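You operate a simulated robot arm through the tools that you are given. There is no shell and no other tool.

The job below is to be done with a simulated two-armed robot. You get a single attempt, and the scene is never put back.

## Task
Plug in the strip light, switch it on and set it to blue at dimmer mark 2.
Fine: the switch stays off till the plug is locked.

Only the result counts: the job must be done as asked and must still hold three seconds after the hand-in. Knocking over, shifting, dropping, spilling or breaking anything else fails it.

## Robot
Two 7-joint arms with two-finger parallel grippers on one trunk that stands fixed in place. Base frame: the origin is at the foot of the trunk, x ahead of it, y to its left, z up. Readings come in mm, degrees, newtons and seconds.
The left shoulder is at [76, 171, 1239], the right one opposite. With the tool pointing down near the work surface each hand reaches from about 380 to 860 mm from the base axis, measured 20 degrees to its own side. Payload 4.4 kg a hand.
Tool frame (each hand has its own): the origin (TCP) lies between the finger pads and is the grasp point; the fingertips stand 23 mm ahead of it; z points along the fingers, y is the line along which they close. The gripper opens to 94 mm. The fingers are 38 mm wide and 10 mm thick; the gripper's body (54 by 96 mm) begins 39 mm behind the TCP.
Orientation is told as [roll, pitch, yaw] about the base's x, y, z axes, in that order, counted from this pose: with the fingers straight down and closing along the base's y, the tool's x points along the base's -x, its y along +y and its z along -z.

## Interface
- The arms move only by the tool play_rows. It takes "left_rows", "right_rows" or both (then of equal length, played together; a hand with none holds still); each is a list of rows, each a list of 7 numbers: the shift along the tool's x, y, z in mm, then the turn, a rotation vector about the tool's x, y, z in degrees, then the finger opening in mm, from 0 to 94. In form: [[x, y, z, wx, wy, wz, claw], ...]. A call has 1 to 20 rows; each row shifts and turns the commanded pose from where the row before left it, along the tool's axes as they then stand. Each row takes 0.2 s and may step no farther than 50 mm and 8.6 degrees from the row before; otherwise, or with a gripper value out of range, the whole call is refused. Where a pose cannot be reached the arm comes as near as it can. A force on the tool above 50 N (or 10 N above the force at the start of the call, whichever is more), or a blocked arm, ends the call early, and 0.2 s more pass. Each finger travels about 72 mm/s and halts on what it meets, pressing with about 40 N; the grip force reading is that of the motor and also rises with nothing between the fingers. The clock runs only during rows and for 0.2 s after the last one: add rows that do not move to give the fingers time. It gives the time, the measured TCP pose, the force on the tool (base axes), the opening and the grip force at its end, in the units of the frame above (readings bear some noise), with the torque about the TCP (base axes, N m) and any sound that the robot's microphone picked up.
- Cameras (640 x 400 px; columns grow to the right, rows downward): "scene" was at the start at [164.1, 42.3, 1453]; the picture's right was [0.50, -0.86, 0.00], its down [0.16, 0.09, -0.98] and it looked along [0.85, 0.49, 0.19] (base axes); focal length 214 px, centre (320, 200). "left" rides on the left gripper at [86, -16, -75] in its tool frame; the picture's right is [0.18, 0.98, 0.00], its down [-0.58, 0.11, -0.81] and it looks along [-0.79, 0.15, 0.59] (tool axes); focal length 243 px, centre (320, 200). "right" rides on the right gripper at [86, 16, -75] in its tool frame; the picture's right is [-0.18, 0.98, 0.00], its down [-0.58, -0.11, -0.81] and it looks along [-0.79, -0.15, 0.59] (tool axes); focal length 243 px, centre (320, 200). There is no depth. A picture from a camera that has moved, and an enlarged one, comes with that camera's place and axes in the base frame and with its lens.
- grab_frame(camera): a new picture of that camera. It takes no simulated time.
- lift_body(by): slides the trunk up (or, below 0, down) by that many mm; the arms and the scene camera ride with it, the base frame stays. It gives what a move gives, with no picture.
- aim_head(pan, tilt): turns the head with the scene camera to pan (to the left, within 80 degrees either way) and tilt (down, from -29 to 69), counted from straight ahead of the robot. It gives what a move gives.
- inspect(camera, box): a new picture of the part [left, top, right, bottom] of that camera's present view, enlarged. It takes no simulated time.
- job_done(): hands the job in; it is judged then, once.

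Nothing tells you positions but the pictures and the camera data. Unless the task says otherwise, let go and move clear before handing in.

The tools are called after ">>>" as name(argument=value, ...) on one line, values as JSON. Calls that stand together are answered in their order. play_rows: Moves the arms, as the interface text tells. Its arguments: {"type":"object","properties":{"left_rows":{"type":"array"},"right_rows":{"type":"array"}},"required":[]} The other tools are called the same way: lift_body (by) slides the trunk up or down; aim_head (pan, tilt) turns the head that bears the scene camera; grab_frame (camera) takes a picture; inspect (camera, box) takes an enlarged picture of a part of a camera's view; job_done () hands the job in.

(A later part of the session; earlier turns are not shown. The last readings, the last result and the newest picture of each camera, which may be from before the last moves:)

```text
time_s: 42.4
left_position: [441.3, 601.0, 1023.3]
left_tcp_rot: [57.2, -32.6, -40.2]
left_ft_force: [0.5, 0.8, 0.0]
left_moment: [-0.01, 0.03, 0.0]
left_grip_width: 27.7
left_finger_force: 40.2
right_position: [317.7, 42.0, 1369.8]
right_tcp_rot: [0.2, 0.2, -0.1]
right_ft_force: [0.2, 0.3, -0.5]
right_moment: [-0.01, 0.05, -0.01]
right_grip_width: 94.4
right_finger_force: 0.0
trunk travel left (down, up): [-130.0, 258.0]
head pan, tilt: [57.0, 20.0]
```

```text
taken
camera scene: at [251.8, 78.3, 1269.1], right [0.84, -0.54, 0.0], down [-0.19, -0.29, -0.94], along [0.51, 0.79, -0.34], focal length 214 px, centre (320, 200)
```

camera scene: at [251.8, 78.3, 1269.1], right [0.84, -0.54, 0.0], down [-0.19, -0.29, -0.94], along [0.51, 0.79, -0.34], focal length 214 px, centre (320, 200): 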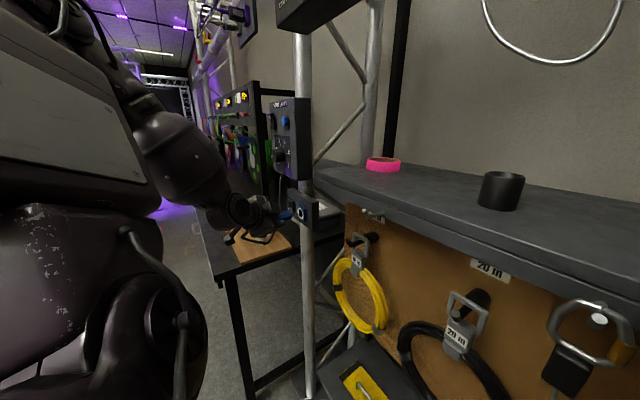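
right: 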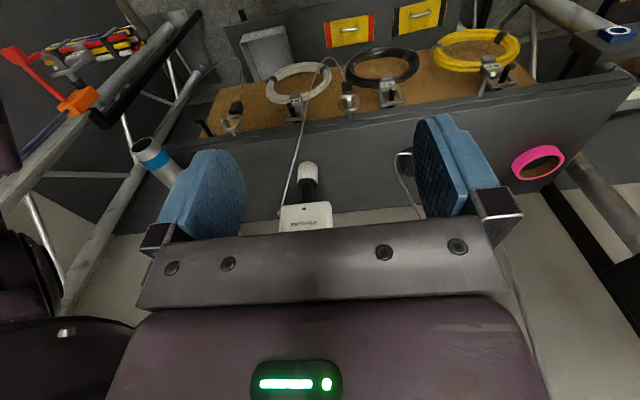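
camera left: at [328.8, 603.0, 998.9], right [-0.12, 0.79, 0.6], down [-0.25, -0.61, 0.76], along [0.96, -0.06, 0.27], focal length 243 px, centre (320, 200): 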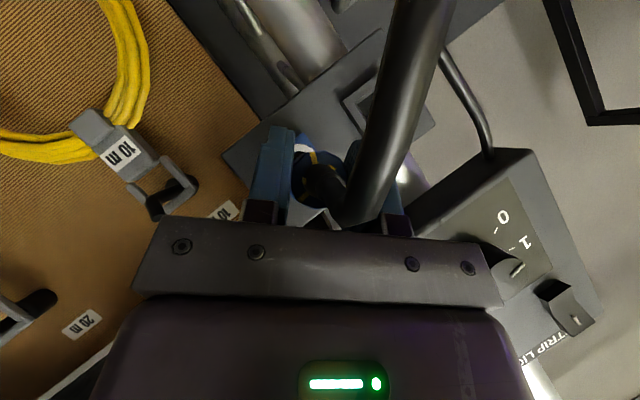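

The shoulders moved forward again as the trunk lowered. I'll test the twist in free air here, in steps, before inserting.

>>> play_rows(left_rows=[[0, 0, 0, -3.21, 0, 3.83, 10], [0, 0, 0, -3.21, 0, 3.83, 10], [0, 0, 0, -3.21, 0, 3.83, 10], [0, 0, 0, 0, 0, 0, 10]])

>>> play_rows(left_rows=[[0, 0, 0, -3.21, 0, 3.83, 10], [0, 0, 0, -3.21, 0, 3.83, 10], [0, 0, 0, -3.21, 0, 3.83, 10], [0, 0, 0, 0, 0, 0, 10]])

>>> grab_frame(camera="scene")

```text
time_s: 43.4
left_position: [440.9, 601.7, 1023.0]
left_tcp_rot: [69.7, -22.5, -46.1]
left_ft_force: [0.4, -1.1, -0.4]
left_moment: [0.02, -0.01, 0.0]
left_grip_width: 27.8
left_finger_force: 39.3
right_position: [316.2, 43.8, 1370.0]
right_tcp_rot: [0.1, 0.0, -0.1]
right_ft_force: [0.1, -0.6, -0.2]
right_moment: [-0.01, 0.01, 0.0]
right_grip_width: 94.0
right_finger_force: 0.1
trunk travel left (down, up): [-130.0, 258.0]
head pan, tilt: [57.0, 20.0]
```

```text
time_s: 44.4
left_position: [440.7, 601.4, 1022.8]
left_tcp_rot: [80.4, -11.4, -49.1]
left_ft_force: [-0.2, -0.7, -0.9]
left_moment: [0.02, 0.06, 0.05]
left_grip_width: 28.0
left_finger_force: 40.3
right_position: [314.9, 42.1, 1369.8]
right_tcp_rot: [0.1, 0.0, -0.1]
right_ft_force: [-0.3, 0.8, -0.4]
right_moment: [0.01, -0.05, -0.03]
right_grip_width: 93.7
right_finger_force: 0.0
trunk travel left (down, up): [-130.0, 258.0]
head pan, tilt: [57.0, 20.0]
```

```text
taken
camera scene: at [250.7, 78.2, 1269.7], right [0.84, -0.54, 0.0], down [-0.19, -0.29, -0.94], along [0.51, 0.79, -0.34], focal length 214 px, centre (320, 200)
```

scene: 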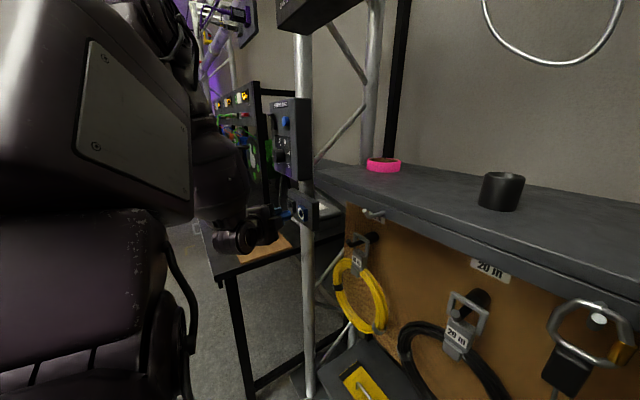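

>>> play_rows(left_rows=[[0, 0, 0, -3.21, 0, 3.83, 10], [0, 0, 0, -3.21, 0, 3.83, 10], [0, 0, 0, -3.21, 0, 3.83, 10], [0, 0, 0, 0, 0, 0, 10]])

>>> play_rows(left_rows=[[0, 0, 0, -3.21, 0, 3.83, 10], [0, 0, 0, -3.21, 0, 3.83, 10], [0, 0, 0, -3.21, 0, 3.83, 10], [0, 0, 0, 0, 0, 0, 10]])

>>> grab_frame(camera="left")

```text
time_s: 45.4
left_position: [440.7, 601.6, 1022.1]
left_tcp_rot: [90.0, 0.1, -50.2]
left_ft_force: [-0.2, 0.3, -1.7]
left_moment: [-0.01, 0.04, 0.0]
left_grip_width: 27.8
left_finger_force: 40.3
right_position: [314.6, 41.8, 1371.7]
right_tcp_rot: [0.2, 0.0, -0.1]
right_ft_force: [0.6, 0.5, -0.7]
right_moment: [-0.01, -0.01, 0.02]
right_grip_width: 93.9
right_finger_force: 0.1
trunk travel left (down, up): [-130.0, 258.0]
head pan, tilt: [57.0, 20.0]
```

```text
time_s: 46.4
left_position: [440.1, 600.2, 1022.9]
left_tcp_rot: [99.9, 11.5, -49.2]
left_ft_force: [-1.2, 0.8, -0.4]
left_moment: [0.02, 0.05, 0.05]
left_grip_width: 27.7
left_finger_force: 40.0
right_position: [315.4, 42.9, 1371.8]
right_tcp_rot: [0.1, 0.0, -0.1]
right_ft_force: [0.7, 0.2, 0.0]
right_moment: [0.02, 0.01, 0.02]
right_grip_width: 94.0
right_finger_force: 0.1
trunk travel left (down, up): [-130.0, 258.0]
head pan, tilt: [57.0, 20.0]
```

```text
taken
camera left: at [328.3, 622.8, 1012.2], right [-0.12, -0.12, 0.99], down [-0.25, -0.96, -0.15], along [0.96, -0.26, 0.08], focal length 243 px, centre (320, 200)
```

left: 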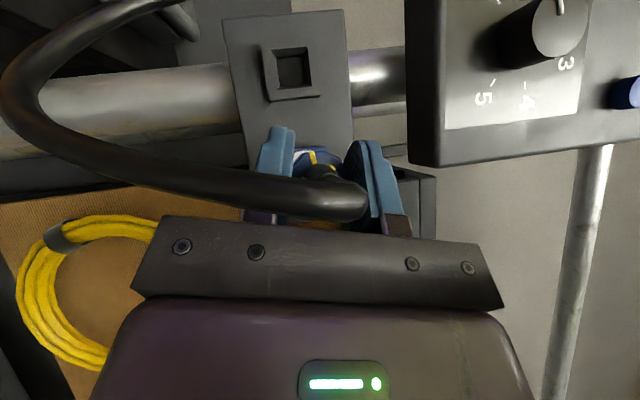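

A 60° twist (to 105° roll) is reachable in free air here. I'll test the same roll closer to the socket position.

>>> play_rows(left_rows=[[-7.2, 1.16, 1.8, 0, 0, 0, 10], [-7.2, 1.16, 1.8, 0, 0, 0, 10], [0, 0, 0, 0, 0, 0, 10]])

>>> play_rows(left_rows=[[0, 0, 0, -3.21, 0, 3.83, 10], [0, 0, 0, -3.21, 0, 3.83, 10], [0, 0, 0, -3.21, 0, 3.83, 10], [0, 0, 0, 0, 0, 0, 10]])

```text
time_s: 47.2
left_position: [451.3, 591.0, 1022.3]
left_tcp_rot: [99.8, 11.5, -49.0]
left_ft_force: [-0.1, 0.4, 0.1]
left_moment: [-0.01, 0.02, 0.03]
left_grip_width: 27.9
left_finger_force: 40.1
right_position: [314.5, 42.6, 1370.4]
right_tcp_rot: [0.0, 0.1, -0.1]
right_ft_force: [-0.5, -1.3, 0.4]
right_moment: [0.01, 0.02, 0.0]
right_grip_width: 93.8
right_finger_force: 0.1
trunk travel left (down, up): [-130.0, 258.0]
head pan, tilt: [57.0, 20.0]
```

```text
time_s: 48.2
left_position: [452.5, 592.6, 1022.2]
left_tcp_rot: [110.3, 22.6, -46.0]
left_ft_force: [-0.7, -0.2, -0.9]
left_moment: [0.01, 0.02, 0.0]
left_grip_width: 27.8
left_finger_force: 40.1
right_position: [315.3, 42.6, 1371.0]
right_tcp_rot: [0.0, -0.1, 0.0]
right_ft_force: [0.4, 0.2, 0.1]
right_moment: [-0.01, -0.02, -0.02]
right_grip_width: 94.0
right_finger_force: 0.2
trunk travel left (down, up): [-130.0, 258.0]
head pan, tilt: [57.0, 20.0]
```

Reachable even at 120°. I'll turn back to the 45° insertion roll.

>>> play_rows(left_rows=[[0, 0, 0, 4.82, 0, -5.745, 10], [0, 0, 0, 4.82, 0, -5.745, 10], [0, 0, 0, 4.82, 0, -5.745, 10], [0, 0, 0, 4.82, 0, -5.745, 10], [0, 0, 0, 4.82, 0, -5.745, 10], [0, 0, 0, 4.82, 0, -5.745, 10], [0, 0, 0, 4.82, 0, -5.745, 10], [0, 0, 0, 4.82, 0, -5.745, 10], [0, 0, 0, 4.82, 0, -5.745, 10], [0, 0, 0, 4.82, 0, -5.745, 10], [0, 0, 0, 0, 0, 0, 10]])

>>> grab_frame(camera="left")

>>> inspect(camera="left", box=[250, 90, 390, 220])

>>> inspect(camera="scene", box=[275, 180, 335, 240])

```text
time_s: 50.6
left_position: [452.2, 591.9, 1022.3]
left_tcp_rot: [57.1, -32.9, -40.2]
left_ft_force: [0.0, -0.2, 0.3]
left_moment: [0.0, 0.04, 0.04]
left_grip_width: 27.8
left_finger_force: 39.9
right_position: [316.3, 41.8, 1370.3]
right_tcp_rot: [0.1, 0.2, -0.2]
right_ft_force: [0.0, 0.4, 0.6]
right_moment: [-0.02, -0.01, -0.01]
right_grip_width: 94.1
right_finger_force: 0.1
trunk travel left (down, up): [-130.0, 258.0]
head pan, tilt: [57.0, 20.0]
```

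```text
taken
camera left: at [340.3, 593.4, 998.0], right [-0.12, 0.8, 0.59], down [-0.24, -0.6, 0.76], along [0.96, -0.06, 0.27], focal length 243 px, centre (320, 200)
```

left: 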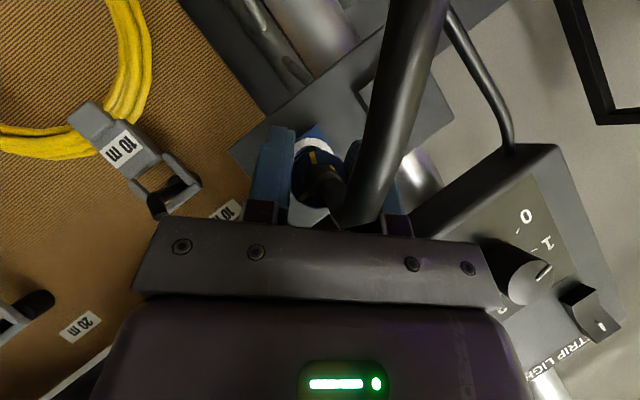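

```text
3.08 times, centred on (320, 155) of left
camera zoom: at [340.3, 593.4, 998.0], right [-0.12, 0.8, 0.59], down [-0.24, -0.6, 0.76], along [0.96, -0.06, 0.27], focal length 746 px, centre (320, 338)
```

zoom: 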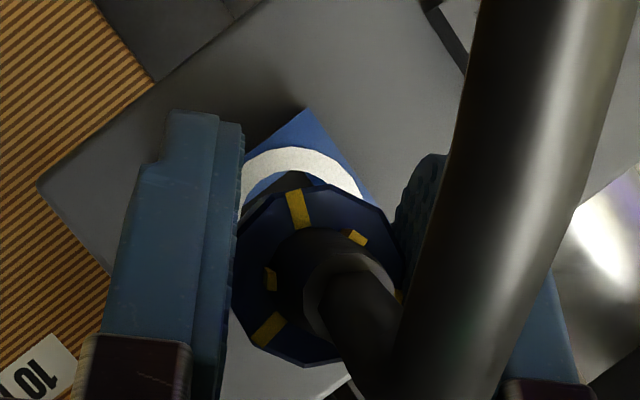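

```text
6.67 times, centred on (305, 210) of scene
camera zoom: at [251.2, 78.3, 1269.4], right [0.84, -0.54, 0.0], down [-0.19, -0.29, -0.94], along [0.51, 0.79, -0.34], focal length 1430 px, centre (420, 133)
```

zoom: 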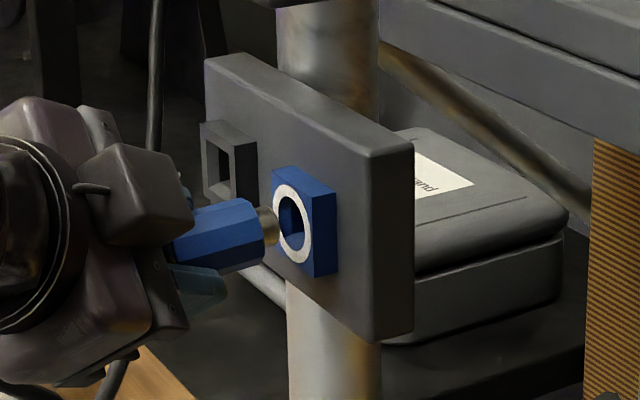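

>>> inspect(camera="scene", box=[296, 200, 328, 226])

```text
15.38 times, centred on (312, 213) of scene
camera zoom: at [251.2, 78.3, 1269.4], right [0.84, -0.54, 0.0], down [-0.19, -0.29, -0.94], along [0.51, 0.79, -0.34], focal length 3300 px, centre (443, 0)
```

zoom: 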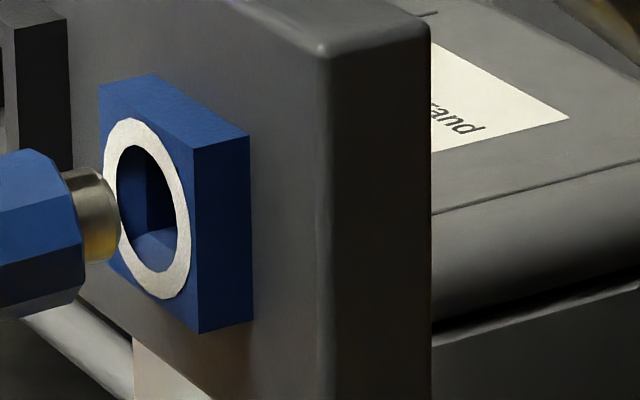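

The plug now sits slightly differently in the grip; I estimate the nose needs about +1 mm in y and −1 mm in z. I'll apply that and push in again in small steps.

>>> play_rows(left_rows=[[1.08, 0, 0.91, 0, 0, 0, 10], [-2.57, 0, 3.06, 0, 0, 0, 10], [-2.57, 0, 3.06, 0, 0, 0, 10], [0, 0, 0, 0, 0, 0, 10]])

>>> inspect(camera="scene", box=[296, 200, 328, 226])

```text
time_s: 51.6
left_position: [461.0, 594.1, 1021.4]
left_tcp_rot: [57.3, -32.8, -40.2]
left_ft_force: [-0.9, 0.4, -0.9]
left_moment: [0.02, 0.01, 0.01]
left_grip_width: 27.8
left_finger_force: 39.9
right_position: [315.9, 43.5, 1370.3]
right_tcp_rot: [0.0, 0.0, -0.2]
right_ft_force: [-0.3, 0.1, 0.3]
right_moment: [0.02, 0.0, 0.0]
right_grip_width: 94.1
right_finger_force: 0.1
trunk travel left (down, up): [-130.0, 258.0]
head pan, tilt: [57.0, 20.0]
```

```text
15.38 times, centred on (312, 213) of scene
camera zoom: at [250.8, 78.3, 1269.6], right [0.84, -0.54, 0.0], down [-0.19, -0.29, -0.94], along [0.51, 0.79, -0.34], focal length 3300 px, centre (443, 0)
```

zoom: 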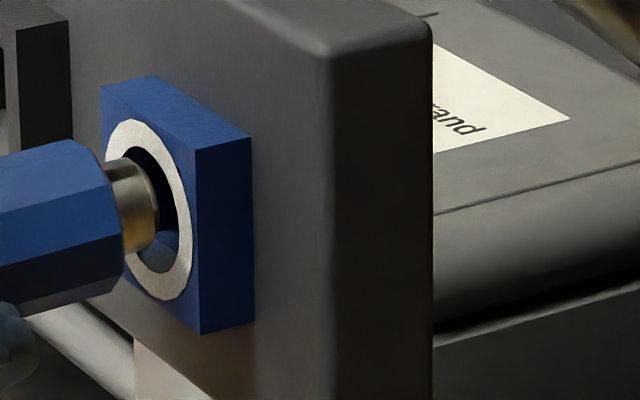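

>>> play_rows(left_rows=[[0.27, -0.35, 0.23, 0, 0, 0, 10], [-2.57, 0, 3.06, 0, 0, 0, 10], [-2.57, 0, 3.06, 0, 0, 0, 10], [0, 0, 0, 0, 0, 0, 10]])

>>> inspect(camera="scene", box=[296, 200, 328, 226])

>>> inspect(camera="left", box=[250, 90, 390, 220])

```text
time_s: 52.6
left_position: [468.2, 593.5, 1019.5]
left_tcp_rot: [57.1, -32.8, -40.1]
left_ft_force: [-4.7, 4.1, -1.7]
left_moment: [0.01, 0.05, 0.17]
left_grip_width: 27.9
left_finger_force: 40.2
right_position: [316.3, 42.6, 1370.8]
right_tcp_rot: [0.0, -0.1, -0.2]
right_ft_force: [0.2, 0.0, 1.2]
right_moment: [-0.01, 0.0, -0.02]
right_grip_width: 94.0
right_finger_force: 0.0
trunk travel left (down, up): [-130.0, 258.0]
head pan, tilt: [57.0, 20.0]
```

```text
15.38 times, centred on (312, 213) of scene
camera zoom: at [250.4, 78.8, 1269.6], right [0.84, -0.54, 0.0], down [-0.19, -0.29, -0.94], along [0.51, 0.79, -0.34], focal length 3300 px, centre (443, 0)
```

zoom: 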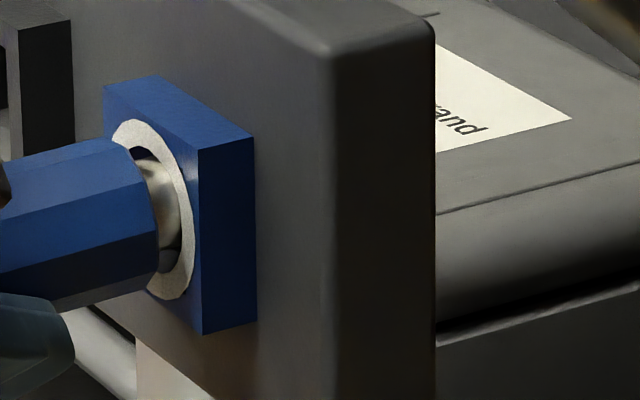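

```text
3.08 times, centred on (320, 155) of left
camera zoom: at [355.7, 594.9, 996.4], right [-0.12, 0.8, 0.59], down [-0.24, -0.6, 0.76], along [0.96, -0.06, 0.27], focal length 746 px, centre (320, 338)
```

zoom: 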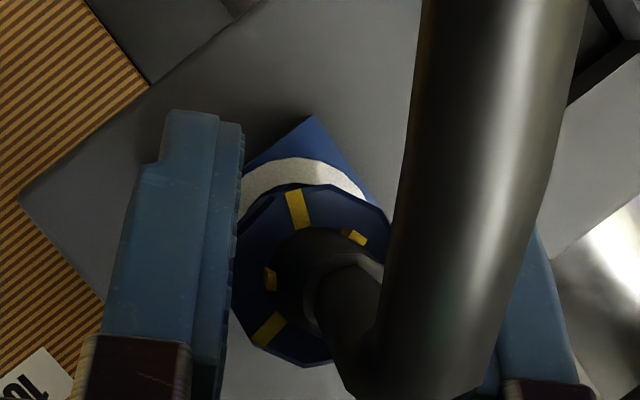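

There is light contact (about 4 N sideways). I'll nudge +0.8 mm in y and keep pushing gently.

>>> play_rows(left_rows=[[0.43, 0.57, 0.36, 0, 0, 0, 10], [-1.29, 0, 1.53, 0, 0, 0, 10], [-1.29, 0, 1.53, 0, 0, 0, 10], [0, 0, 0, 0, 0, 0, 10]])

>>> inspect(camera="scene", box=[296, 200, 328, 226])

```text
time_s: 53.6
left_position: [471.2, 594.7, 1019.6]
left_tcp_rot: [57.0, -32.8, -39.9]
left_ft_force: [-20.9, 9.0, -10.1]
left_moment: [-0.01, 0.34, 0.31]
left_grip_width: 27.5
left_finger_force: 40.0
right_position: [314.5, 43.5, 1370.9]
right_tcp_rot: [0.0, 0.0, 0.0]
right_ft_force: [0.1, 0.1, -0.1]
right_moment: [-0.01, -0.03, 0.0]
right_grip_width: 93.9
right_finger_force: 0.1
trunk travel left (down, up): [-130.0, 258.0]
head pan, tilt: [57.0, 20.0]
```

```text
15.38 times, centred on (312, 213) of scene
camera zoom: at [249.3, 79.8, 1269.7], right [0.84, -0.54, 0.0], down [-0.18, -0.29, -0.94], along [0.51, 0.79, -0.34], focal length 3300 px, centre (443, 0)
```

zoom: 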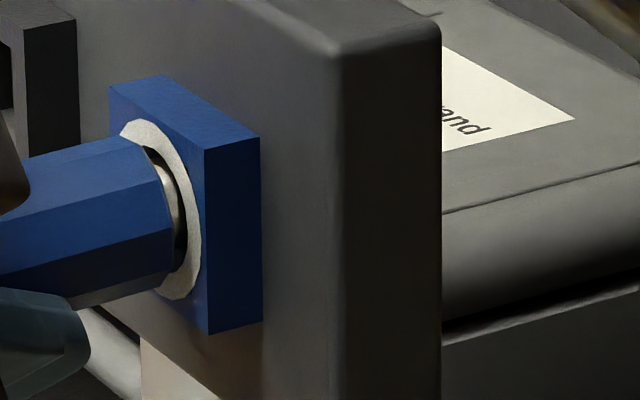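

The socket pushes the plug down and to +y, so it is slightly high and right. I'll ease back 2 mm, shift +1 y and −1.2 z, and push again.

>>> play_rows(left_rows=[[1.29, 0, -1.53, 0, 0, 0, 10], [1.19, -0.14, 1.0, 0, 0, 0, 10], [-1.29, 0, 1.53, 0, 0, 0, 10], [0, 0, 0, 0, 0, 0, 10]])

>>> inspect(camera="scene", box=[296, 200, 328, 226])

```text
time_s: 54.6
left_position: [471.2, 596.0, 1018.6]
left_tcp_rot: [57.0, -32.9, -40.1]
left_ft_force: [-20.3, 4.6, -11.6]
left_moment: [0.02, 0.36, 0.08]
left_grip_width: 27.9
left_finger_force: 40.1
right_position: [314.1, 43.7, 1370.2]
right_tcp_rot: [0.0, -0.1, -0.1]
right_ft_force: [-0.7, -0.6, 0.7]
right_moment: [0.01, -0.02, -0.01]
right_grip_width: 94.2
right_finger_force: 0.1
trunk travel left (down, up): [-130.0, 258.0]
head pan, tilt: [57.0, 20.0]
```

```text
15.38 times, centred on (312, 213) of scene
camera zoom: at [249.4, 79.5, 1269.8], right [0.84, -0.54, 0.0], down [-0.19, -0.29, -0.94], along [0.51, 0.79, -0.34], focal length 3300 px, centre (443, 0)
```

zoom: 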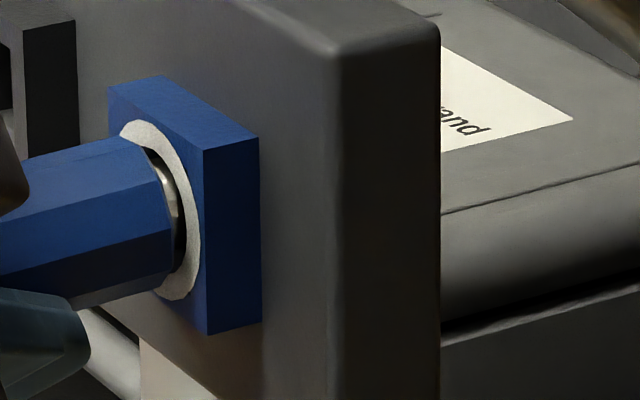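

>>> inspect(camera="left", box=[285, 130, 345, 215])

>>> inspect(camera="scene", box=[270, 190, 330, 240])

```text
4.71 times, centred on (315, 172) of left
camera zoom: at [358.7, 596.7, 995.5], right [-0.12, 0.8, 0.59], down [-0.24, -0.6, 0.76], along [0.96, -0.06, 0.27], focal length 1142 px, centre (344, 329)
```

zoom: 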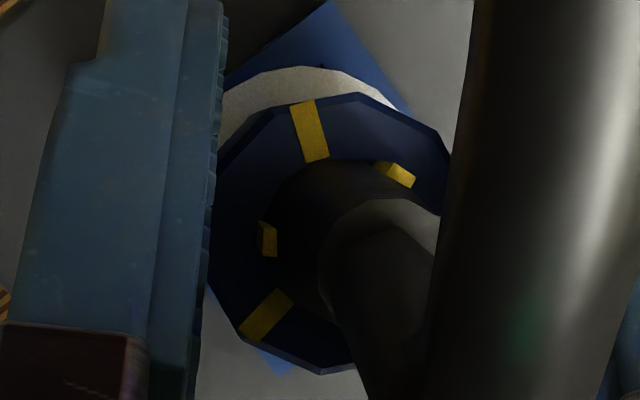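

```text
8.00 times, centred on (300, 215) of scene
camera zoom: at [249.4, 79.5, 1269.8], right [0.84, -0.54, 0.0], down [-0.19, -0.29, -0.94], along [0.51, 0.79, -0.34], focal length 1716 px, centre (480, 80)
```

zoom: 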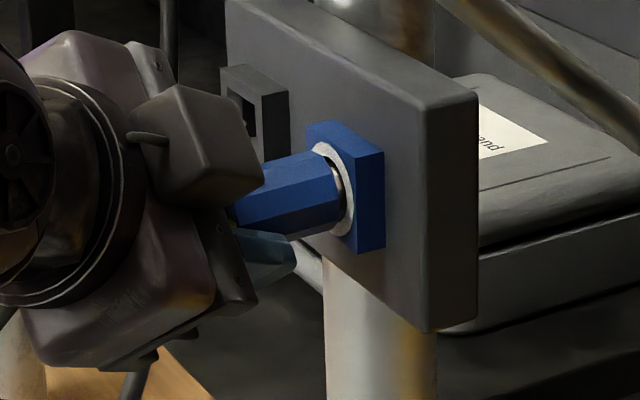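

The plug is tilted about 3° in the grip, with the nose toward −y/+z. I'll ease back, rotate the hand 3° about the grip axis to level it, raise it 1 mm and look at the forces.

>>> play_rows(left_rows=[[1.93, 0, -2.3, 0, 0, 0, 10], [-0.54, 0.71, -0.45, 0, 1.5, 0, 10], [0, 0, 0, 0, 1.5, 0, 10], [0, 0, 0, 0, 0, 0, 10]])

>>> inspect(camera="left", box=[285, 130, 345, 215])

>>> inspect(camera="scene", box=[296, 200, 328, 226])

```text
time_s: 55.6
left_position: [469.4, 596.8, 1018.2]
left_tcp_rot: [56.1, -31.5, -37.7]
left_ft_force: [0.0, 0.2, -1.7]
left_moment: [-0.02, 0.01, -0.01]
left_grip_width: 27.8
left_finger_force: 39.6
left hand out of reach, approached as far as the arm can: row 3
right_position: [316.3, 41.6, 1369.6]
right_tcp_rot: [0.1, 0.0, -0.1]
right_ft_force: [-0.1, 0.0, -0.6]
right_moment: [0.01, -0.01, 0.0]
right_grip_width: 94.1
right_finger_force: 0.1
trunk travel left (down, up): [-130.0, 258.0]
head pan, tilt: [57.0, 20.0]
```

```text
4.71 times, centred on (315, 172) of left
camera zoom: at [356.4, 594.6, 998.6], right [-0.12, 0.79, 0.6], down [-0.2, -0.61, 0.76], along [0.97, -0.03, 0.24], focal length 1142 px, centre (344, 329)
```

zoom: 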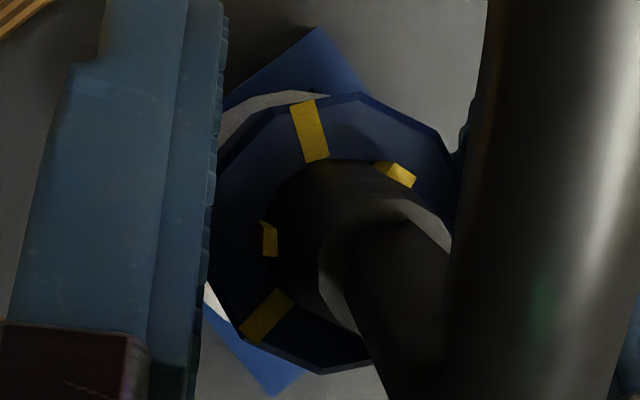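

```text
15.38 times, centred on (312, 213) of scene
camera zoom: at [250.8, 78.3, 1269.7], right [0.84, -0.54, 0.0], down [-0.19, -0.29, -0.94], along [0.51, 0.79, -0.34], focal length 3300 px, centre (443, 0)
```

zoom: 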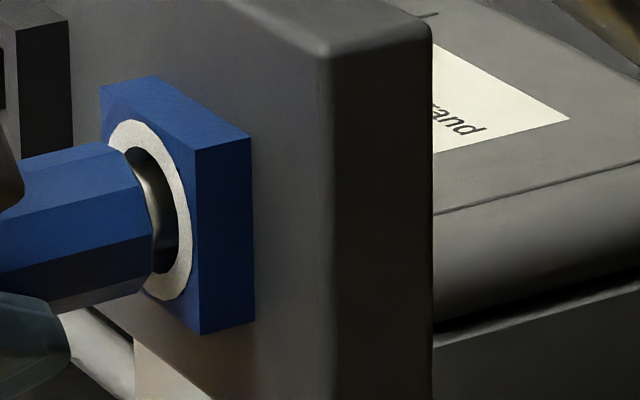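

No contact force now. The plug's rear sits about 1.7 mm toward +y and 1.9 mm low, so I'll shift it onto the axis and push again.

>>> play_rows(left_rows=[[-0.94, 0.14, -0.86, 0, 0, 0, 10], [-0.94, 0.14, -0.86, 0, 0, 0, 10], [0, 0, 0, 0, 0, 0, 10]])

>>> inspect(camera="left", box=[285, 130, 345, 215])

>>> inspect(camera="scene", box=[296, 200, 328, 226])

```text
time_s: 56.4
left_position: [468.4, 597.0, 1017.3]
left_tcp_rot: [55.8, -31.2, -37.4]
left_ft_force: [0.7, -0.2, -1.4]
left_moment: [-0.02, -0.02, -0.02]
left_grip_width: 28.4
left_finger_force: 40.0
right_position: [316.1, 40.8, 1370.5]
right_tcp_rot: [0.1, 0.0, -0.1]
right_ft_force: [0.0, -1.0, 0.0]
right_moment: [0.02, 0.02, 0.0]
right_grip_width: 93.8
right_finger_force: 0.0
trunk travel left (down, up): [-130.0, 258.0]
head pan, tilt: [57.0, 20.0]
```

```text
4.71 times, centred on (315, 172) of left
camera zoom: at [355.0, 594.4, 997.7], right [-0.12, 0.79, 0.6], down [-0.2, -0.61, 0.77], along [0.97, -0.02, 0.23], focal length 1142 px, centre (344, 329)
```

zoom: 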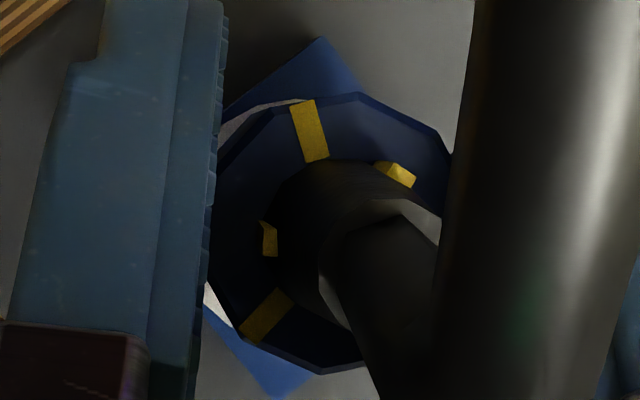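

```text
15.38 times, centred on (312, 213) of scene
camera zoom: at [250.9, 78.3, 1269.6], right [0.84, -0.54, 0.0], down [-0.19, -0.29, -0.94], along [0.51, 0.79, -0.34], focal length 3300 px, centre (443, 0)
```

zoom: 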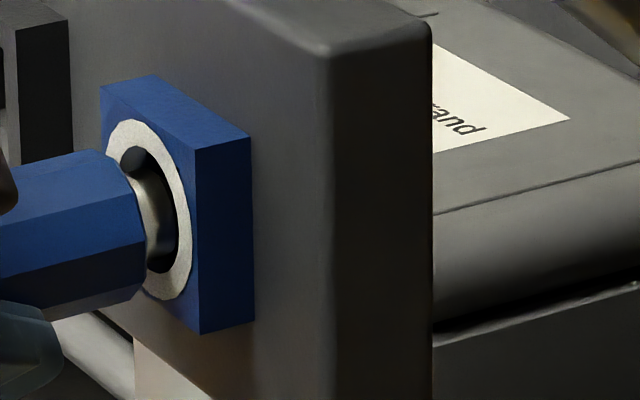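

The arm is not tracking small corrections here; it is right at a joint limit for this roll at this trunk height. I'll back out, raise the trunk by 30 mm as a middle setting, and lower the hand by the same amount.

>>> play_rows(left_rows=[[3.4, 0, -3.7, 0, 0, 0, 10], [6.7, 0, -7.4, 0, 0, 0, 10], [10.1, 0, -11, 0, 0, 0, 10], [0, 0, 0, 0, 0, 0, 10]])

>>> lift_body(by=30)

```text
time_s: 57.4
left_position: [439.7, 595.2, 1017.6]
left_tcp_rot: [55.8, -31.2, -37.5]
left_ft_force: [-0.3, 0.0, -1.2]
left_moment: [-0.02, 0.06, 0.01]
left_grip_width: 27.8
left_finger_force: 40.4
right_position: [316.4, 43.9, 1369.7]
right_tcp_rot: [0.1, 0.2, -0.1]
right_ft_force: [1.0, -0.3, 0.3]
right_moment: [0.01, 0.01, -0.01]
right_grip_width: 94.3
right_finger_force: 0.0
trunk travel left (down, up): [-130.0, 258.0]
head pan, tilt: [57.0, 20.0]
```

```text
time_s: 58.2
left_position: [441.0, 595.5, 1048.2]
left_tcp_rot: [55.5, -31.2, -37.1]
left_ft_force: [0.5, -0.7, -1.7]
left_moment: [0.0, -0.01, 0.04]
left_grip_width: 27.9
left_finger_force: 40.1
right_position: [320.4, 42.9, 1399.5]
right_tcp_rot: [0.0, 0.3, -0.2]
right_ft_force: [1.1, 0.4, 0.2]
right_moment: [0.0, 0.07, -0.02]
right_grip_width: 94.0
right_finger_force: 0.1
trunk travel left (down, up): [-160.0, 228.0]
head pan, tilt: [57.0, 20.0]
```

>>> play_rows(left_rows=[[7.24, -9.9, 6.76, 0, 0, 0, 10], [7.24, -9.9, 6.76, 0, 0, 0, 10], [0, 0, 0, 0, 0, 0, 10]])

>>> inspect(camera="left", box=[270, 110, 370, 220])

>>> grab_frame(camera="scene")

```text
time_s: 59.0
left_position: [438.1, 595.2, 1022.8]
left_tcp_rot: [55.7, -31.2, -37.3]
left_ft_force: [-0.2, -0.1, -1.1]
left_moment: [-0.01, 0.01, 0.02]
left_grip_width: 27.8
left_finger_force: 40.0
right_position: [315.0, 42.4, 1401.2]
right_tcp_rot: [0.2, 0.0, -0.1]
right_ft_force: [-0.2, -0.9, 0.3]
right_moment: [0.0, 0.0, 0.01]
right_grip_width: 93.9
right_finger_force: 0.0
trunk travel left (down, up): [-160.0, 228.0]
head pan, tilt: [57.0, 20.0]
```

```text
3.64 times, centred on (320, 165) of left
camera zoom: at [325.5, 592.1, 1002.5], right [-0.13, 0.79, 0.6], down [-0.2, -0.61, 0.77], along [0.97, -0.02, 0.23], focal length 882 px, centre (320, 327)
```

zoom: 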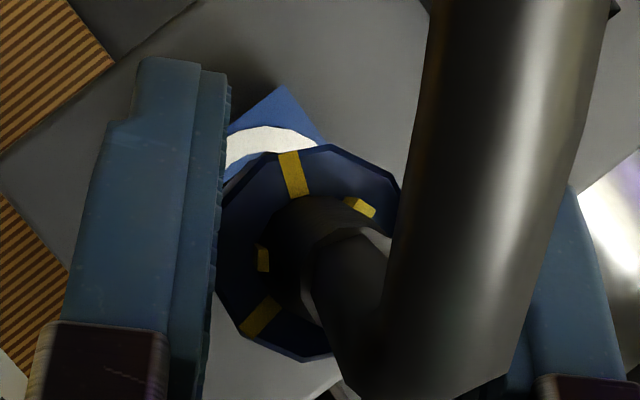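

```text
taken
camera scene: at [219.4, 78.2, 1305.6], right [0.84, -0.54, 0.0], down [-0.19, -0.29, -0.94], along [0.51, 0.79, -0.34], focal length 214 px, centre (320, 200)
```

scene: 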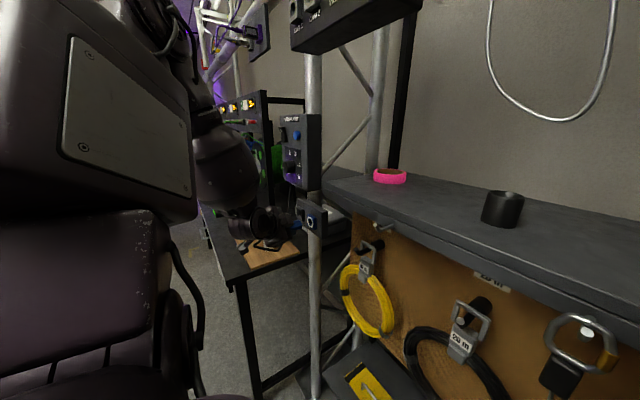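

I'll test the twist again in free air at this trunk height, close to the socket.

>>> play_rows(left_rows=[[-8.2, 0, 8.8, 0, 0, 0, 10], [0, 0, 0, -3.41, 0, 3.66, 10], [0, 0, 0, -3.41, 0, 3.66, 10], [0, 0, 0, -3.41, 0, 3.66, 10], [0, 0, 0, 0, 0, 0, 10]])

>>> play_rows(left_rows=[[0, 0, 0, -3.41, 0, 3.66, 10], [0, 0, 0, -3.41, 0, 3.66, 10], [0, 0, 0, -3.41, 0, 3.66, 10], [0, 0, 0, -3.41, 0, 3.66, 10], [0, 0, 0, 0, 0, 0, 10]])

```text
time_s: 60.2
left_position: [441.4, 603.7, 1021.5]
left_tcp_rot: [68.6, -21.6, -43.3]
left_ft_force: [0.5, -0.6, -1.3]
left_moment: [0.0, 0.03, 0.0]
left_grip_width: 27.6
left_finger_force: 40.0
left hand out of reach, approached as far as the arm can: row 4
right_position: [314.7, 42.4, 1401.0]
right_tcp_rot: [0.0, 0.0, -0.1]
right_ft_force: [1.0, 0.0, 0.3]
right_moment: [-0.01, -0.01, 0.01]
right_grip_width: 93.9
right_finger_force: 0.1
trunk travel left (down, up): [-160.0, 228.0]
head pan, tilt: [57.0, 20.0]
```

```text
time_s: 61.4
left_position: [434.2, 610.2, 1022.4]
left_tcp_rot: [79.7, -11.2, -46.4]
left_ft_force: [-0.5, -0.1, -0.6]
left_moment: [-0.01, 0.03, -0.01]
left_grip_width: 28.0
left_finger_force: 39.7
left hand out of reach, approached as far as the arm can: row 1, 2
right_position: [313.6, 45.2, 1401.6]
right_tcp_rot: [-0.1, -0.2, 0.0]
right_ft_force: [1.0, 0.3, 0.5]
right_moment: [-0.01, 0.02, 0.04]
right_grip_width: 93.9
right_finger_force: 0.1
trunk travel left (down, up): [-160.0, 228.0]
head pan, tilt: [57.0, 20.0]
```

At this height the twist runs out at about 55°. The lower setting (−120) handled 45–120° well, so I'll go back to it and insert at a slightly larger roll.

>>> lift_body(by=-30)

>>> play_rows(left_rows=[[-2.9, 14.45, -2.7, 0, 0, 0, 10], [-2.9, 14.45, -2.7, 0, 0, 0, 10], [0, 0, 0, 0, 0, 0, 10]])

>>> grab_frame(camera="left")

>>> grab_frame(camera="scene")

```text
time_s: 62.1
left_position: [433.3, 608.5, 994.7]
left_tcp_rot: [79.9, -11.2, -46.5]
left_ft_force: [-1.4, -1.0, -0.7]
left_moment: [-0.03, 0.04, -0.03]
left_grip_width: 27.6
left_finger_force: 40.3
right_position: [312.6, 42.6, 1372.2]
right_tcp_rot: [0.1, -0.4, 0.0]
right_ft_force: [-0.6, -0.3, -0.1]
right_moment: [0.01, -0.05, 0.02]
right_grip_width: 93.9
right_finger_force: 0.1
trunk travel left (down, up): [-130.0, 258.0]
head pan, tilt: [57.0, 20.0]
```

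```text
time_s: 62.9
left_position: [435.3, 608.1, 1022.2]
left_tcp_rot: [79.6, -11.2, -46.4]
left_ft_force: [0.2, -0.3, -0.6]
left_moment: [0.02, 0.03, -0.03]
left_grip_width: 27.8
left_finger_force: 39.9
right_position: [316.6, 41.8, 1369.7]
right_tcp_rot: [0.0, 0.1, -0.1]
right_ft_force: [-0.8, 0.7, -0.3]
right_moment: [0.01, 0.0, -0.01]
right_grip_width: 93.9
right_finger_force: 0.1
trunk travel left (down, up): [-130.0, 258.0]
head pan, tilt: [57.0, 20.0]
```

```text
taken
camera left: at [321.6, 617.0, 1003.9], right [-0.12, 0.39, 0.91], down [-0.2, -0.91, 0.36], along [0.97, -0.14, 0.19], focal length 243 px, centre (320, 200)
```

left: 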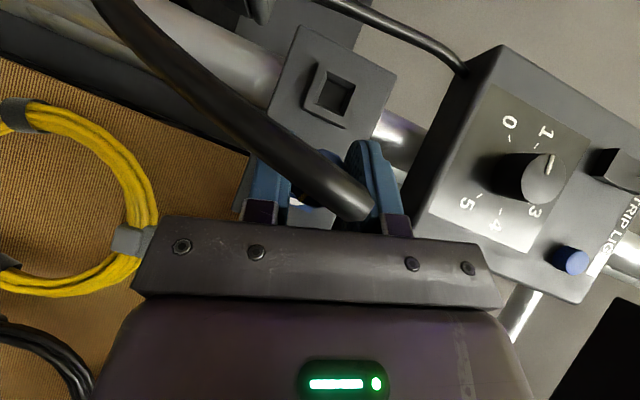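

```text
taken
camera scene: at [251.3, 78.6, 1269.3], right [0.84, -0.54, 0.0], down [-0.19, -0.29, -0.94], along [0.51, 0.79, -0.34], focal length 214 px, centre (320, 200)
```

scene: 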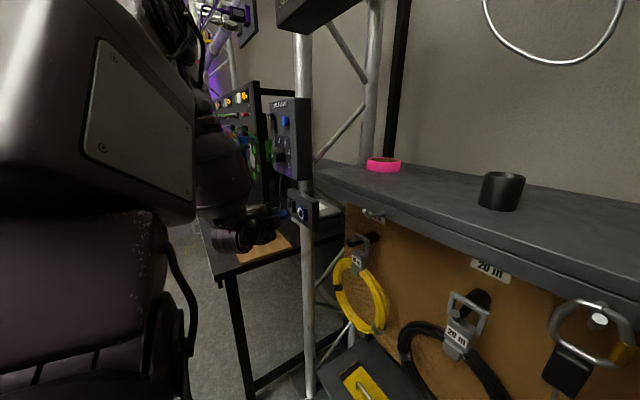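

The dial is nicely visible here; I'll check whether the knob is still at 0 after that earlier bump.

>>> inspect(camera="left", box=[440, 80, 640, 300])

>>> inspect(camera="scene", box=[260, 90, 320, 190])

```text
1.82 times, centred on (540, 190) of left
camera zoom: at [321.6, 617.0, 1003.9], right [-0.12, 0.39, 0.91], down [-0.2, -0.91, 0.36], along [0.97, -0.14, 0.19], focal length 441 px, centre (-80, 218)
```

zoom: 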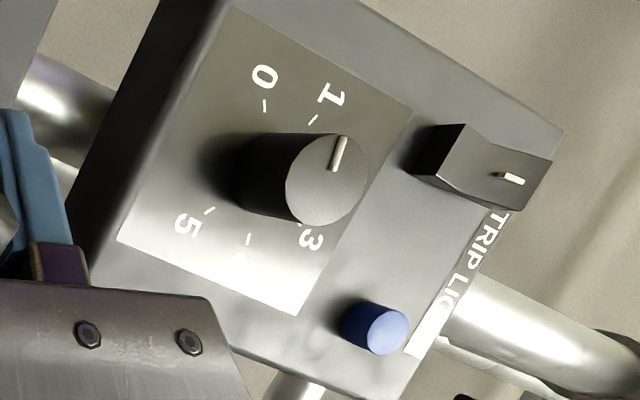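

```text
4.00 times, centred on (290, 140) of scene
camera zoom: at [251.3, 78.6, 1269.3], right [0.84, -0.54, 0.0], down [-0.19, -0.29, -0.94], along [0.51, 0.79, -0.34], focal length 858 px, centre (440, 440)
```

zoom: 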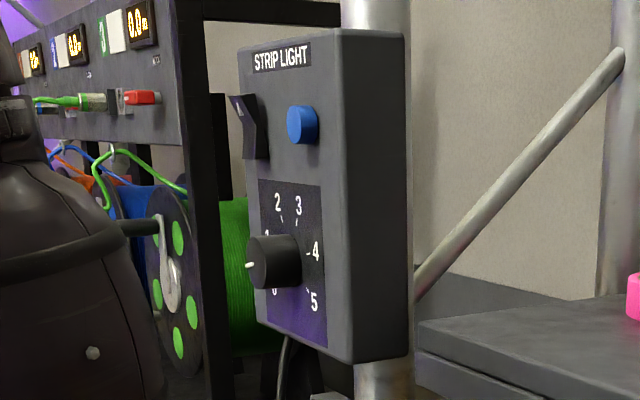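

The knob pointer reads the same as at the start (just above 0), so the bump did not turn it. Now I'll set the roll to about 60° and line the plug up with the socket again.

>>> play_rows(left_rows=[[0, 0, 0, 3.385, 0, -3.68, 10], [0, 0, 0, 3.385, 0, -3.68, 10], [0, 0, 0, 3.385, 0, -3.68, 10], [0, 0, 0, 0, 0, 0, 10]])

>>> inspect(camera="left", box=[270, 110, 370, 220])

>>> inspect(camera="scene", box=[275, 190, 335, 240])

```text
time_s: 63.9
left_position: [434.3, 608.6, 1022.0]
left_tcp_rot: [68.5, -21.7, -43.2]
left_ft_force: [0.6, 0.2, -0.5]
left_moment: [0.0, 0.03, 0.0]
left_grip_width: 27.7
left_finger_force: 40.2
right_position: [316.3, 43.3, 1370.2]
right_tcp_rot: [0.1, 0.1, -0.1]
right_ft_force: [0.2, 0.2, 0.2]
right_moment: [0.02, 0.02, 0.01]
right_grip_width: 94.0
right_finger_force: 0.1
trunk travel left (down, up): [-130.0, 258.0]
head pan, tilt: [57.0, 20.0]
```

```text
3.64 times, centred on (320, 165) of left
camera zoom: at [321.8, 611.6, 1002.2], right [-0.12, 0.61, 0.78], down [-0.2, -0.79, 0.58], along [0.97, -0.08, 0.22], focal length 882 px, centre (320, 327)
```

zoom: 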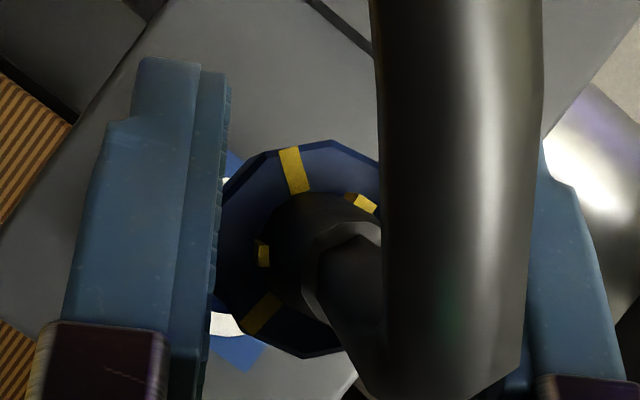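

```text
8.00 times, centred on (305, 215) of scene
camera zoom: at [251.2, 78.4, 1269.4], right [0.84, -0.54, 0.0], down [-0.19, -0.29, -0.94], along [0.51, 0.79, -0.34], focal length 1716 px, centre (440, 80)
```

zoom: 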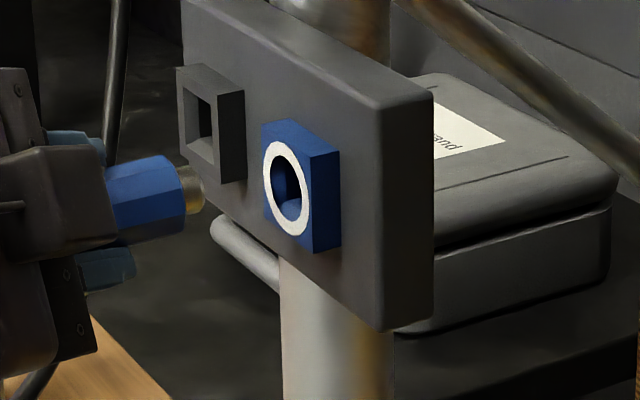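

The plug looks level in this view. I'll move it onto the socket axis, 17 mm forward.

>>> play_rows(left_rows=[[-10.4, -4.6, 1.9, 0, 0, 0, 10], [-10.4, -4.6, 1.9, 0, 0, 0, 10], [0, 0, 0, 0, 0, 0, 10]])

>>> inspect(camera="left", box=[270, 110, 370, 220])

>>> inspect(camera="scene", box=[288, 200, 328, 230])

```text
time_s: 64.7
left_position: [450.7, 591.7, 1021.3]
left_tcp_rot: [68.5, -21.7, -43.5]
left_ft_force: [-0.5, 0.3, -0.6]
left_moment: [-0.01, 0.03, 0.01]
left_grip_width: 27.6
left_finger_force: 39.7
right_position: [315.3, 41.8, 1370.8]
right_tcp_rot: [0.1, 0.0, 0.0]
right_ft_force: [-0.8, -0.3, -0.4]
right_moment: [-0.02, -0.01, 0.01]
right_grip_width: 94.0
right_finger_force: 0.0
trunk travel left (down, up): [-130.0, 258.0]
head pan, tilt: [57.0, 20.0]
```

```text
3.64 times, centred on (320, 165) of left
camera zoom: at [338.0, 596.0, 1000.5], right [-0.12, 0.61, 0.78], down [-0.2, -0.79, 0.58], along [0.97, -0.09, 0.22], focal length 882 px, centre (320, 327)
```

zoom: 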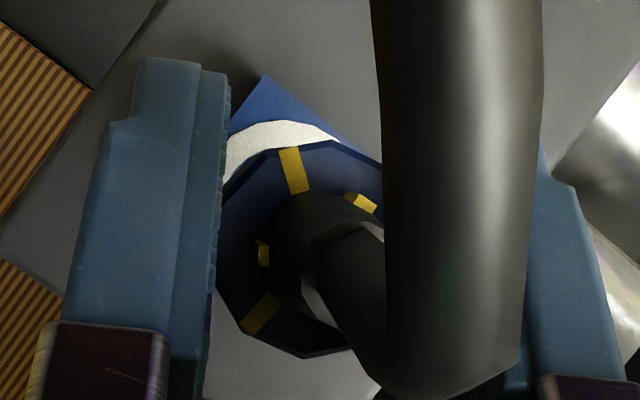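

```text
13.33 times, centred on (308, 215) of scene
camera zoom: at [250.7, 78.4, 1269.7], right [0.84, -0.54, 0.0], down [-0.19, -0.29, -0.94], along [0.51, 0.79, -0.34], focal length 2860 px, centre (480, 0)
```

zoom: 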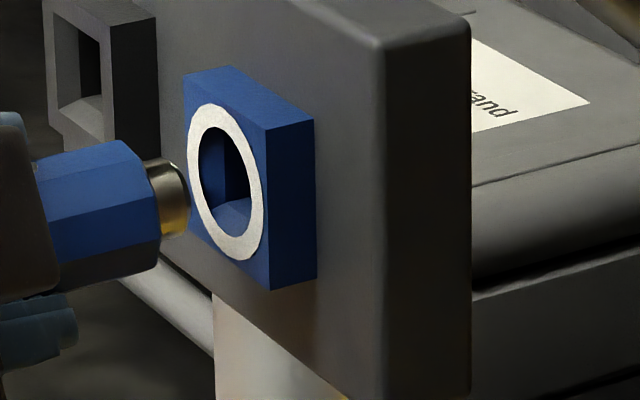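

Rear and nose both look on the socket axis within about half a millimetre. Pushing in.

>>> play_rows(left_rows=[[-2.72, 0, 2.93, 0, 0, 0, 10], [-2.72, 0, 2.93, 0, 0, 0, 10], [-2.72, 0, 2.93, 0, 0, 0, 10], [-2.04, 0, 2.2, 0, 0, 0, 10], [0, 0, 0, 0, 0, 0, 10]])

>>> inspect(camera="scene", box=[288, 200, 328, 230])

```text
time_s: 65.9
left_position: [461.1, 598.2, 1016.3]
left_tcp_rot: [68.7, -21.8, -43.6]
left_ft_force: [-0.3, -0.3, -1.1]
left_moment: [-0.03, 0.03, 0.02]
left_grip_width: 27.7
left_finger_force: 40.0
left hand out of reach, approached as far as the arm can: row 2, 4
right_position: [315.1, 42.8, 1370.5]
right_tcp_rot: [0.2, 0.2, -0.1]
right_ft_force: [1.2, 0.5, 1.2]
right_moment: [0.0, 0.0, -0.05]
right_grip_width: 93.9
right_finger_force: 0.0
trunk travel left (down, up): [-130.0, 258.0]
head pan, tilt: [57.0, 20.0]
```

```text
13.33 times, centred on (308, 215) of scene
camera zoom: at [250.9, 78.3, 1269.6], right [0.84, -0.54, 0.0], down [-0.19, -0.29, -0.94], along [0.51, 0.79, -0.34], focal length 2860 px, centre (480, 0)
```

zoom: 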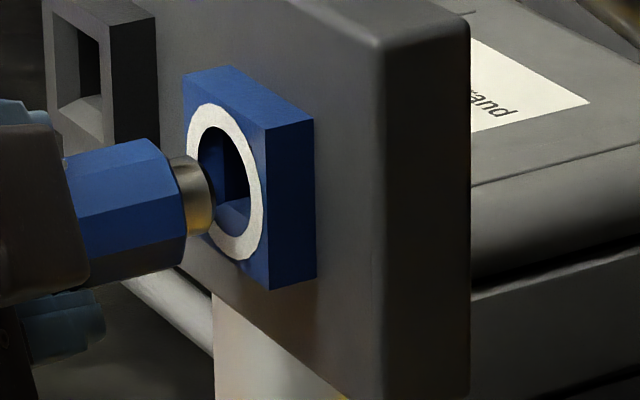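

Still limited at about x=456 with this roll. The pattern of the limits suggests the arm needs the shoulder still further forward, so I'll back out, lower the trunk another 50 mm and retest.

>>> play_rows(left_rows=[[6.8, 0, -7.3, 0, 0, 0, 10], [10.2, 2, -11, 0, 0, 0, 10], [0, 0, 0, 0, 0, 0, 10]])

>>> lift_body(by=-50)

```text
time_s: 66.7
left_position: [433.7, 599.9, 1019.0]
left_tcp_rot: [68.5, -21.5, -43.3]
left_ft_force: [-0.3, 0.0, -0.6]
left_moment: [0.0, 0.02, -0.02]
left_grip_width: 27.7
left_finger_force: 40.3
right_position: [317.3, 42.7, 1371.8]
right_tcp_rot: [0.2, 0.1, 0.0]
right_ft_force: [0.6, 1.0, 0.2]
right_moment: [0.01, 0.01, 0.0]
right_grip_width: 94.0
right_finger_force: 0.2
trunk travel left (down, up): [-130.0, 258.0]
head pan, tilt: [57.0, 20.0]
```

```text
time_s: 67.6
left_position: [443.8, 600.0, 940.1]
left_tcp_rot: [64.4, -17.4, -41.9]
left_ft_force: [0.3, -0.2, 0.1]
left_moment: [0.0, 0.05, 0.01]
left_grip_width: 27.7
left_finger_force: 40.0
right_position: [312.3, 41.9, 1321.8]
right_tcp_rot: [0.0, -0.3, 0.0]
right_ft_force: [-0.5, -0.6, 0.1]
right_moment: [0.01, -0.08, 0.02]
right_grip_width: 94.2
right_finger_force: 0.0
trunk travel left (down, up): [-80.0, 308.0]
head pan, tilt: [57.0, 20.0]
```

The trunk lean tipped the hand down by about 6° this time (z=940). I'll restore the orientation and raise the hand back to socket height, checking what is reachable.

>>> play_rows(left_rows=[[0, 0, 0, -3.63, -2.86, -3.33, 10], [-7.5, 23.1, -11.5, 0, 0, 0, 10], [-7.5, 23.1, -11.5, 0, 0, 0, 10], [-7.5, 23.1, -11.5, 0, 0, 0, 10], [0, 0, 0, 0, 0, 0, 10]])

>>> grab_frame(camera="scene")

>>> grab_frame(camera="left")

```text
time_s: 68.8
left_position: [444.6, 600.5, 948.4]
left_tcp_rot: [68.3, -21.4, -43.2]
left_ft_force: [-0.6, 0.0, -0.8]
left_moment: [-0.01, 0.02, -0.02]
left_grip_width: 28.0
left_finger_force: 40.1
left hand out of reach, approached as far as the arm can: row 2, 3, 4
right_position: [315.3, 42.1, 1320.6]
right_tcp_rot: [0.0, 0.1, -0.1]
right_ft_force: [0.3, 0.4, 0.2]
right_moment: [0.01, -0.01, 0.02]
right_grip_width: 94.0
right_finger_force: 0.0
trunk travel left (down, up): [-80.0, 308.0]
head pan, tilt: [57.0, 20.0]
```

```text
taken
camera scene: at [301.0, 78.2, 1206.8], right [0.84, -0.54, 0.0], down [-0.19, -0.29, -0.94], along [0.51, 0.79, -0.34], focal length 214 px, centre (320, 200)
```

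scene: 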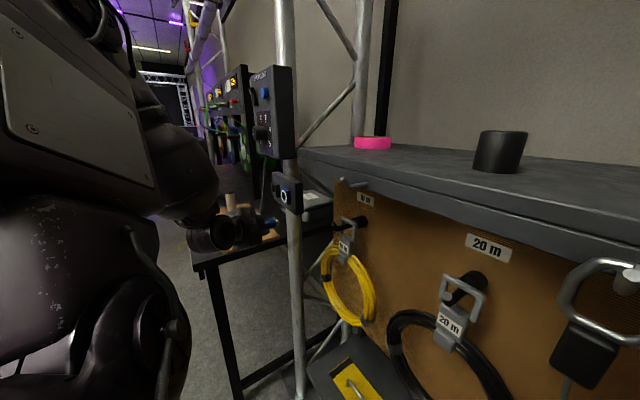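

```text
taken
camera left: at [331.5, 603.0, 928.8], right [-0.12, 0.61, 0.78], down [-0.2, -0.79, 0.58], along [0.97, -0.09, 0.21], focal length 243 px, centre (320, 200)
```

left: 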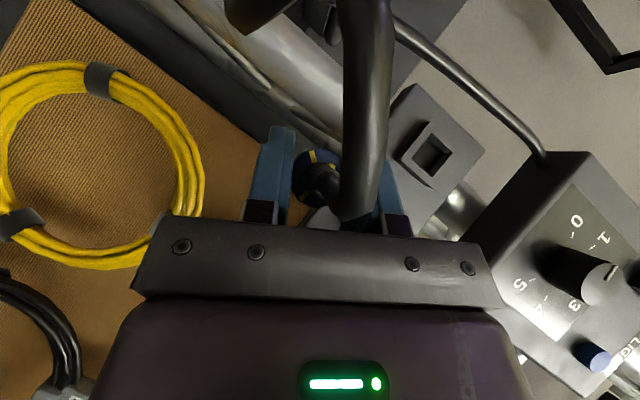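

At this trunk height the arm can't even rise to socket level, so lower is worse. A more forward-pointing grip (pitch about −65°) at a higher trunk should suit the twist much better, so I'll go back up, re-park the plug in its holder and re-grasp that way.

>>> play_rows(left_rows=[[6.8, 0, -7.3, 0, 0, 0, 10], [6.8, 0, -7.3, 0, 0, 0, 10], [0, 0, 0, 0, 0, 0, 10]])

>>> lift_body(by=60)

```text
time_s: 69.6
left_position: [427.8, 601.0, 942.2]
left_tcp_rot: [68.2, -21.4, -43.2]
left_ft_force: [-0.2, -0.4, -0.8]
left_moment: [-0.02, 0.01, 0.01]
left_grip_width: 27.7
left_finger_force: 39.9
left hand out of reach, approached as far as the arm can: row 1, 2
right_position: [315.7, 41.5, 1321.4]
right_tcp_rot: [0.1, 0.1, -0.2]
right_ft_force: [0.4, -0.8, 0.3]
right_moment: [-0.01, 0.0, 0.01]
right_grip_width: 94.0
right_finger_force: 0.1
trunk travel left (down, up): [-80.0, 308.0]
head pan, tilt: [57.0, 20.0]
```

```text
time_s: 70.6
left_position: [429.3, 600.5, 1000.7]
left_tcp_rot: [68.2, -21.3, -43.3]
left_ft_force: [0.7, -0.3, -0.6]
left_moment: [0.01, 0.02, 0.0]
left_grip_width: 27.7
left_finger_force: 40.1
right_position: [319.2, 43.0, 1379.2]
right_tcp_rot: [0.0, 0.3, -0.1]
right_ft_force: [0.4, -0.4, -1.4]
right_moment: [0.0, 0.06, 0.04]
right_grip_width: 94.0
right_finger_force: 0.0
trunk travel left (down, up): [-140.0, 248.0]
head pan, tilt: [57.0, 20.0]
```

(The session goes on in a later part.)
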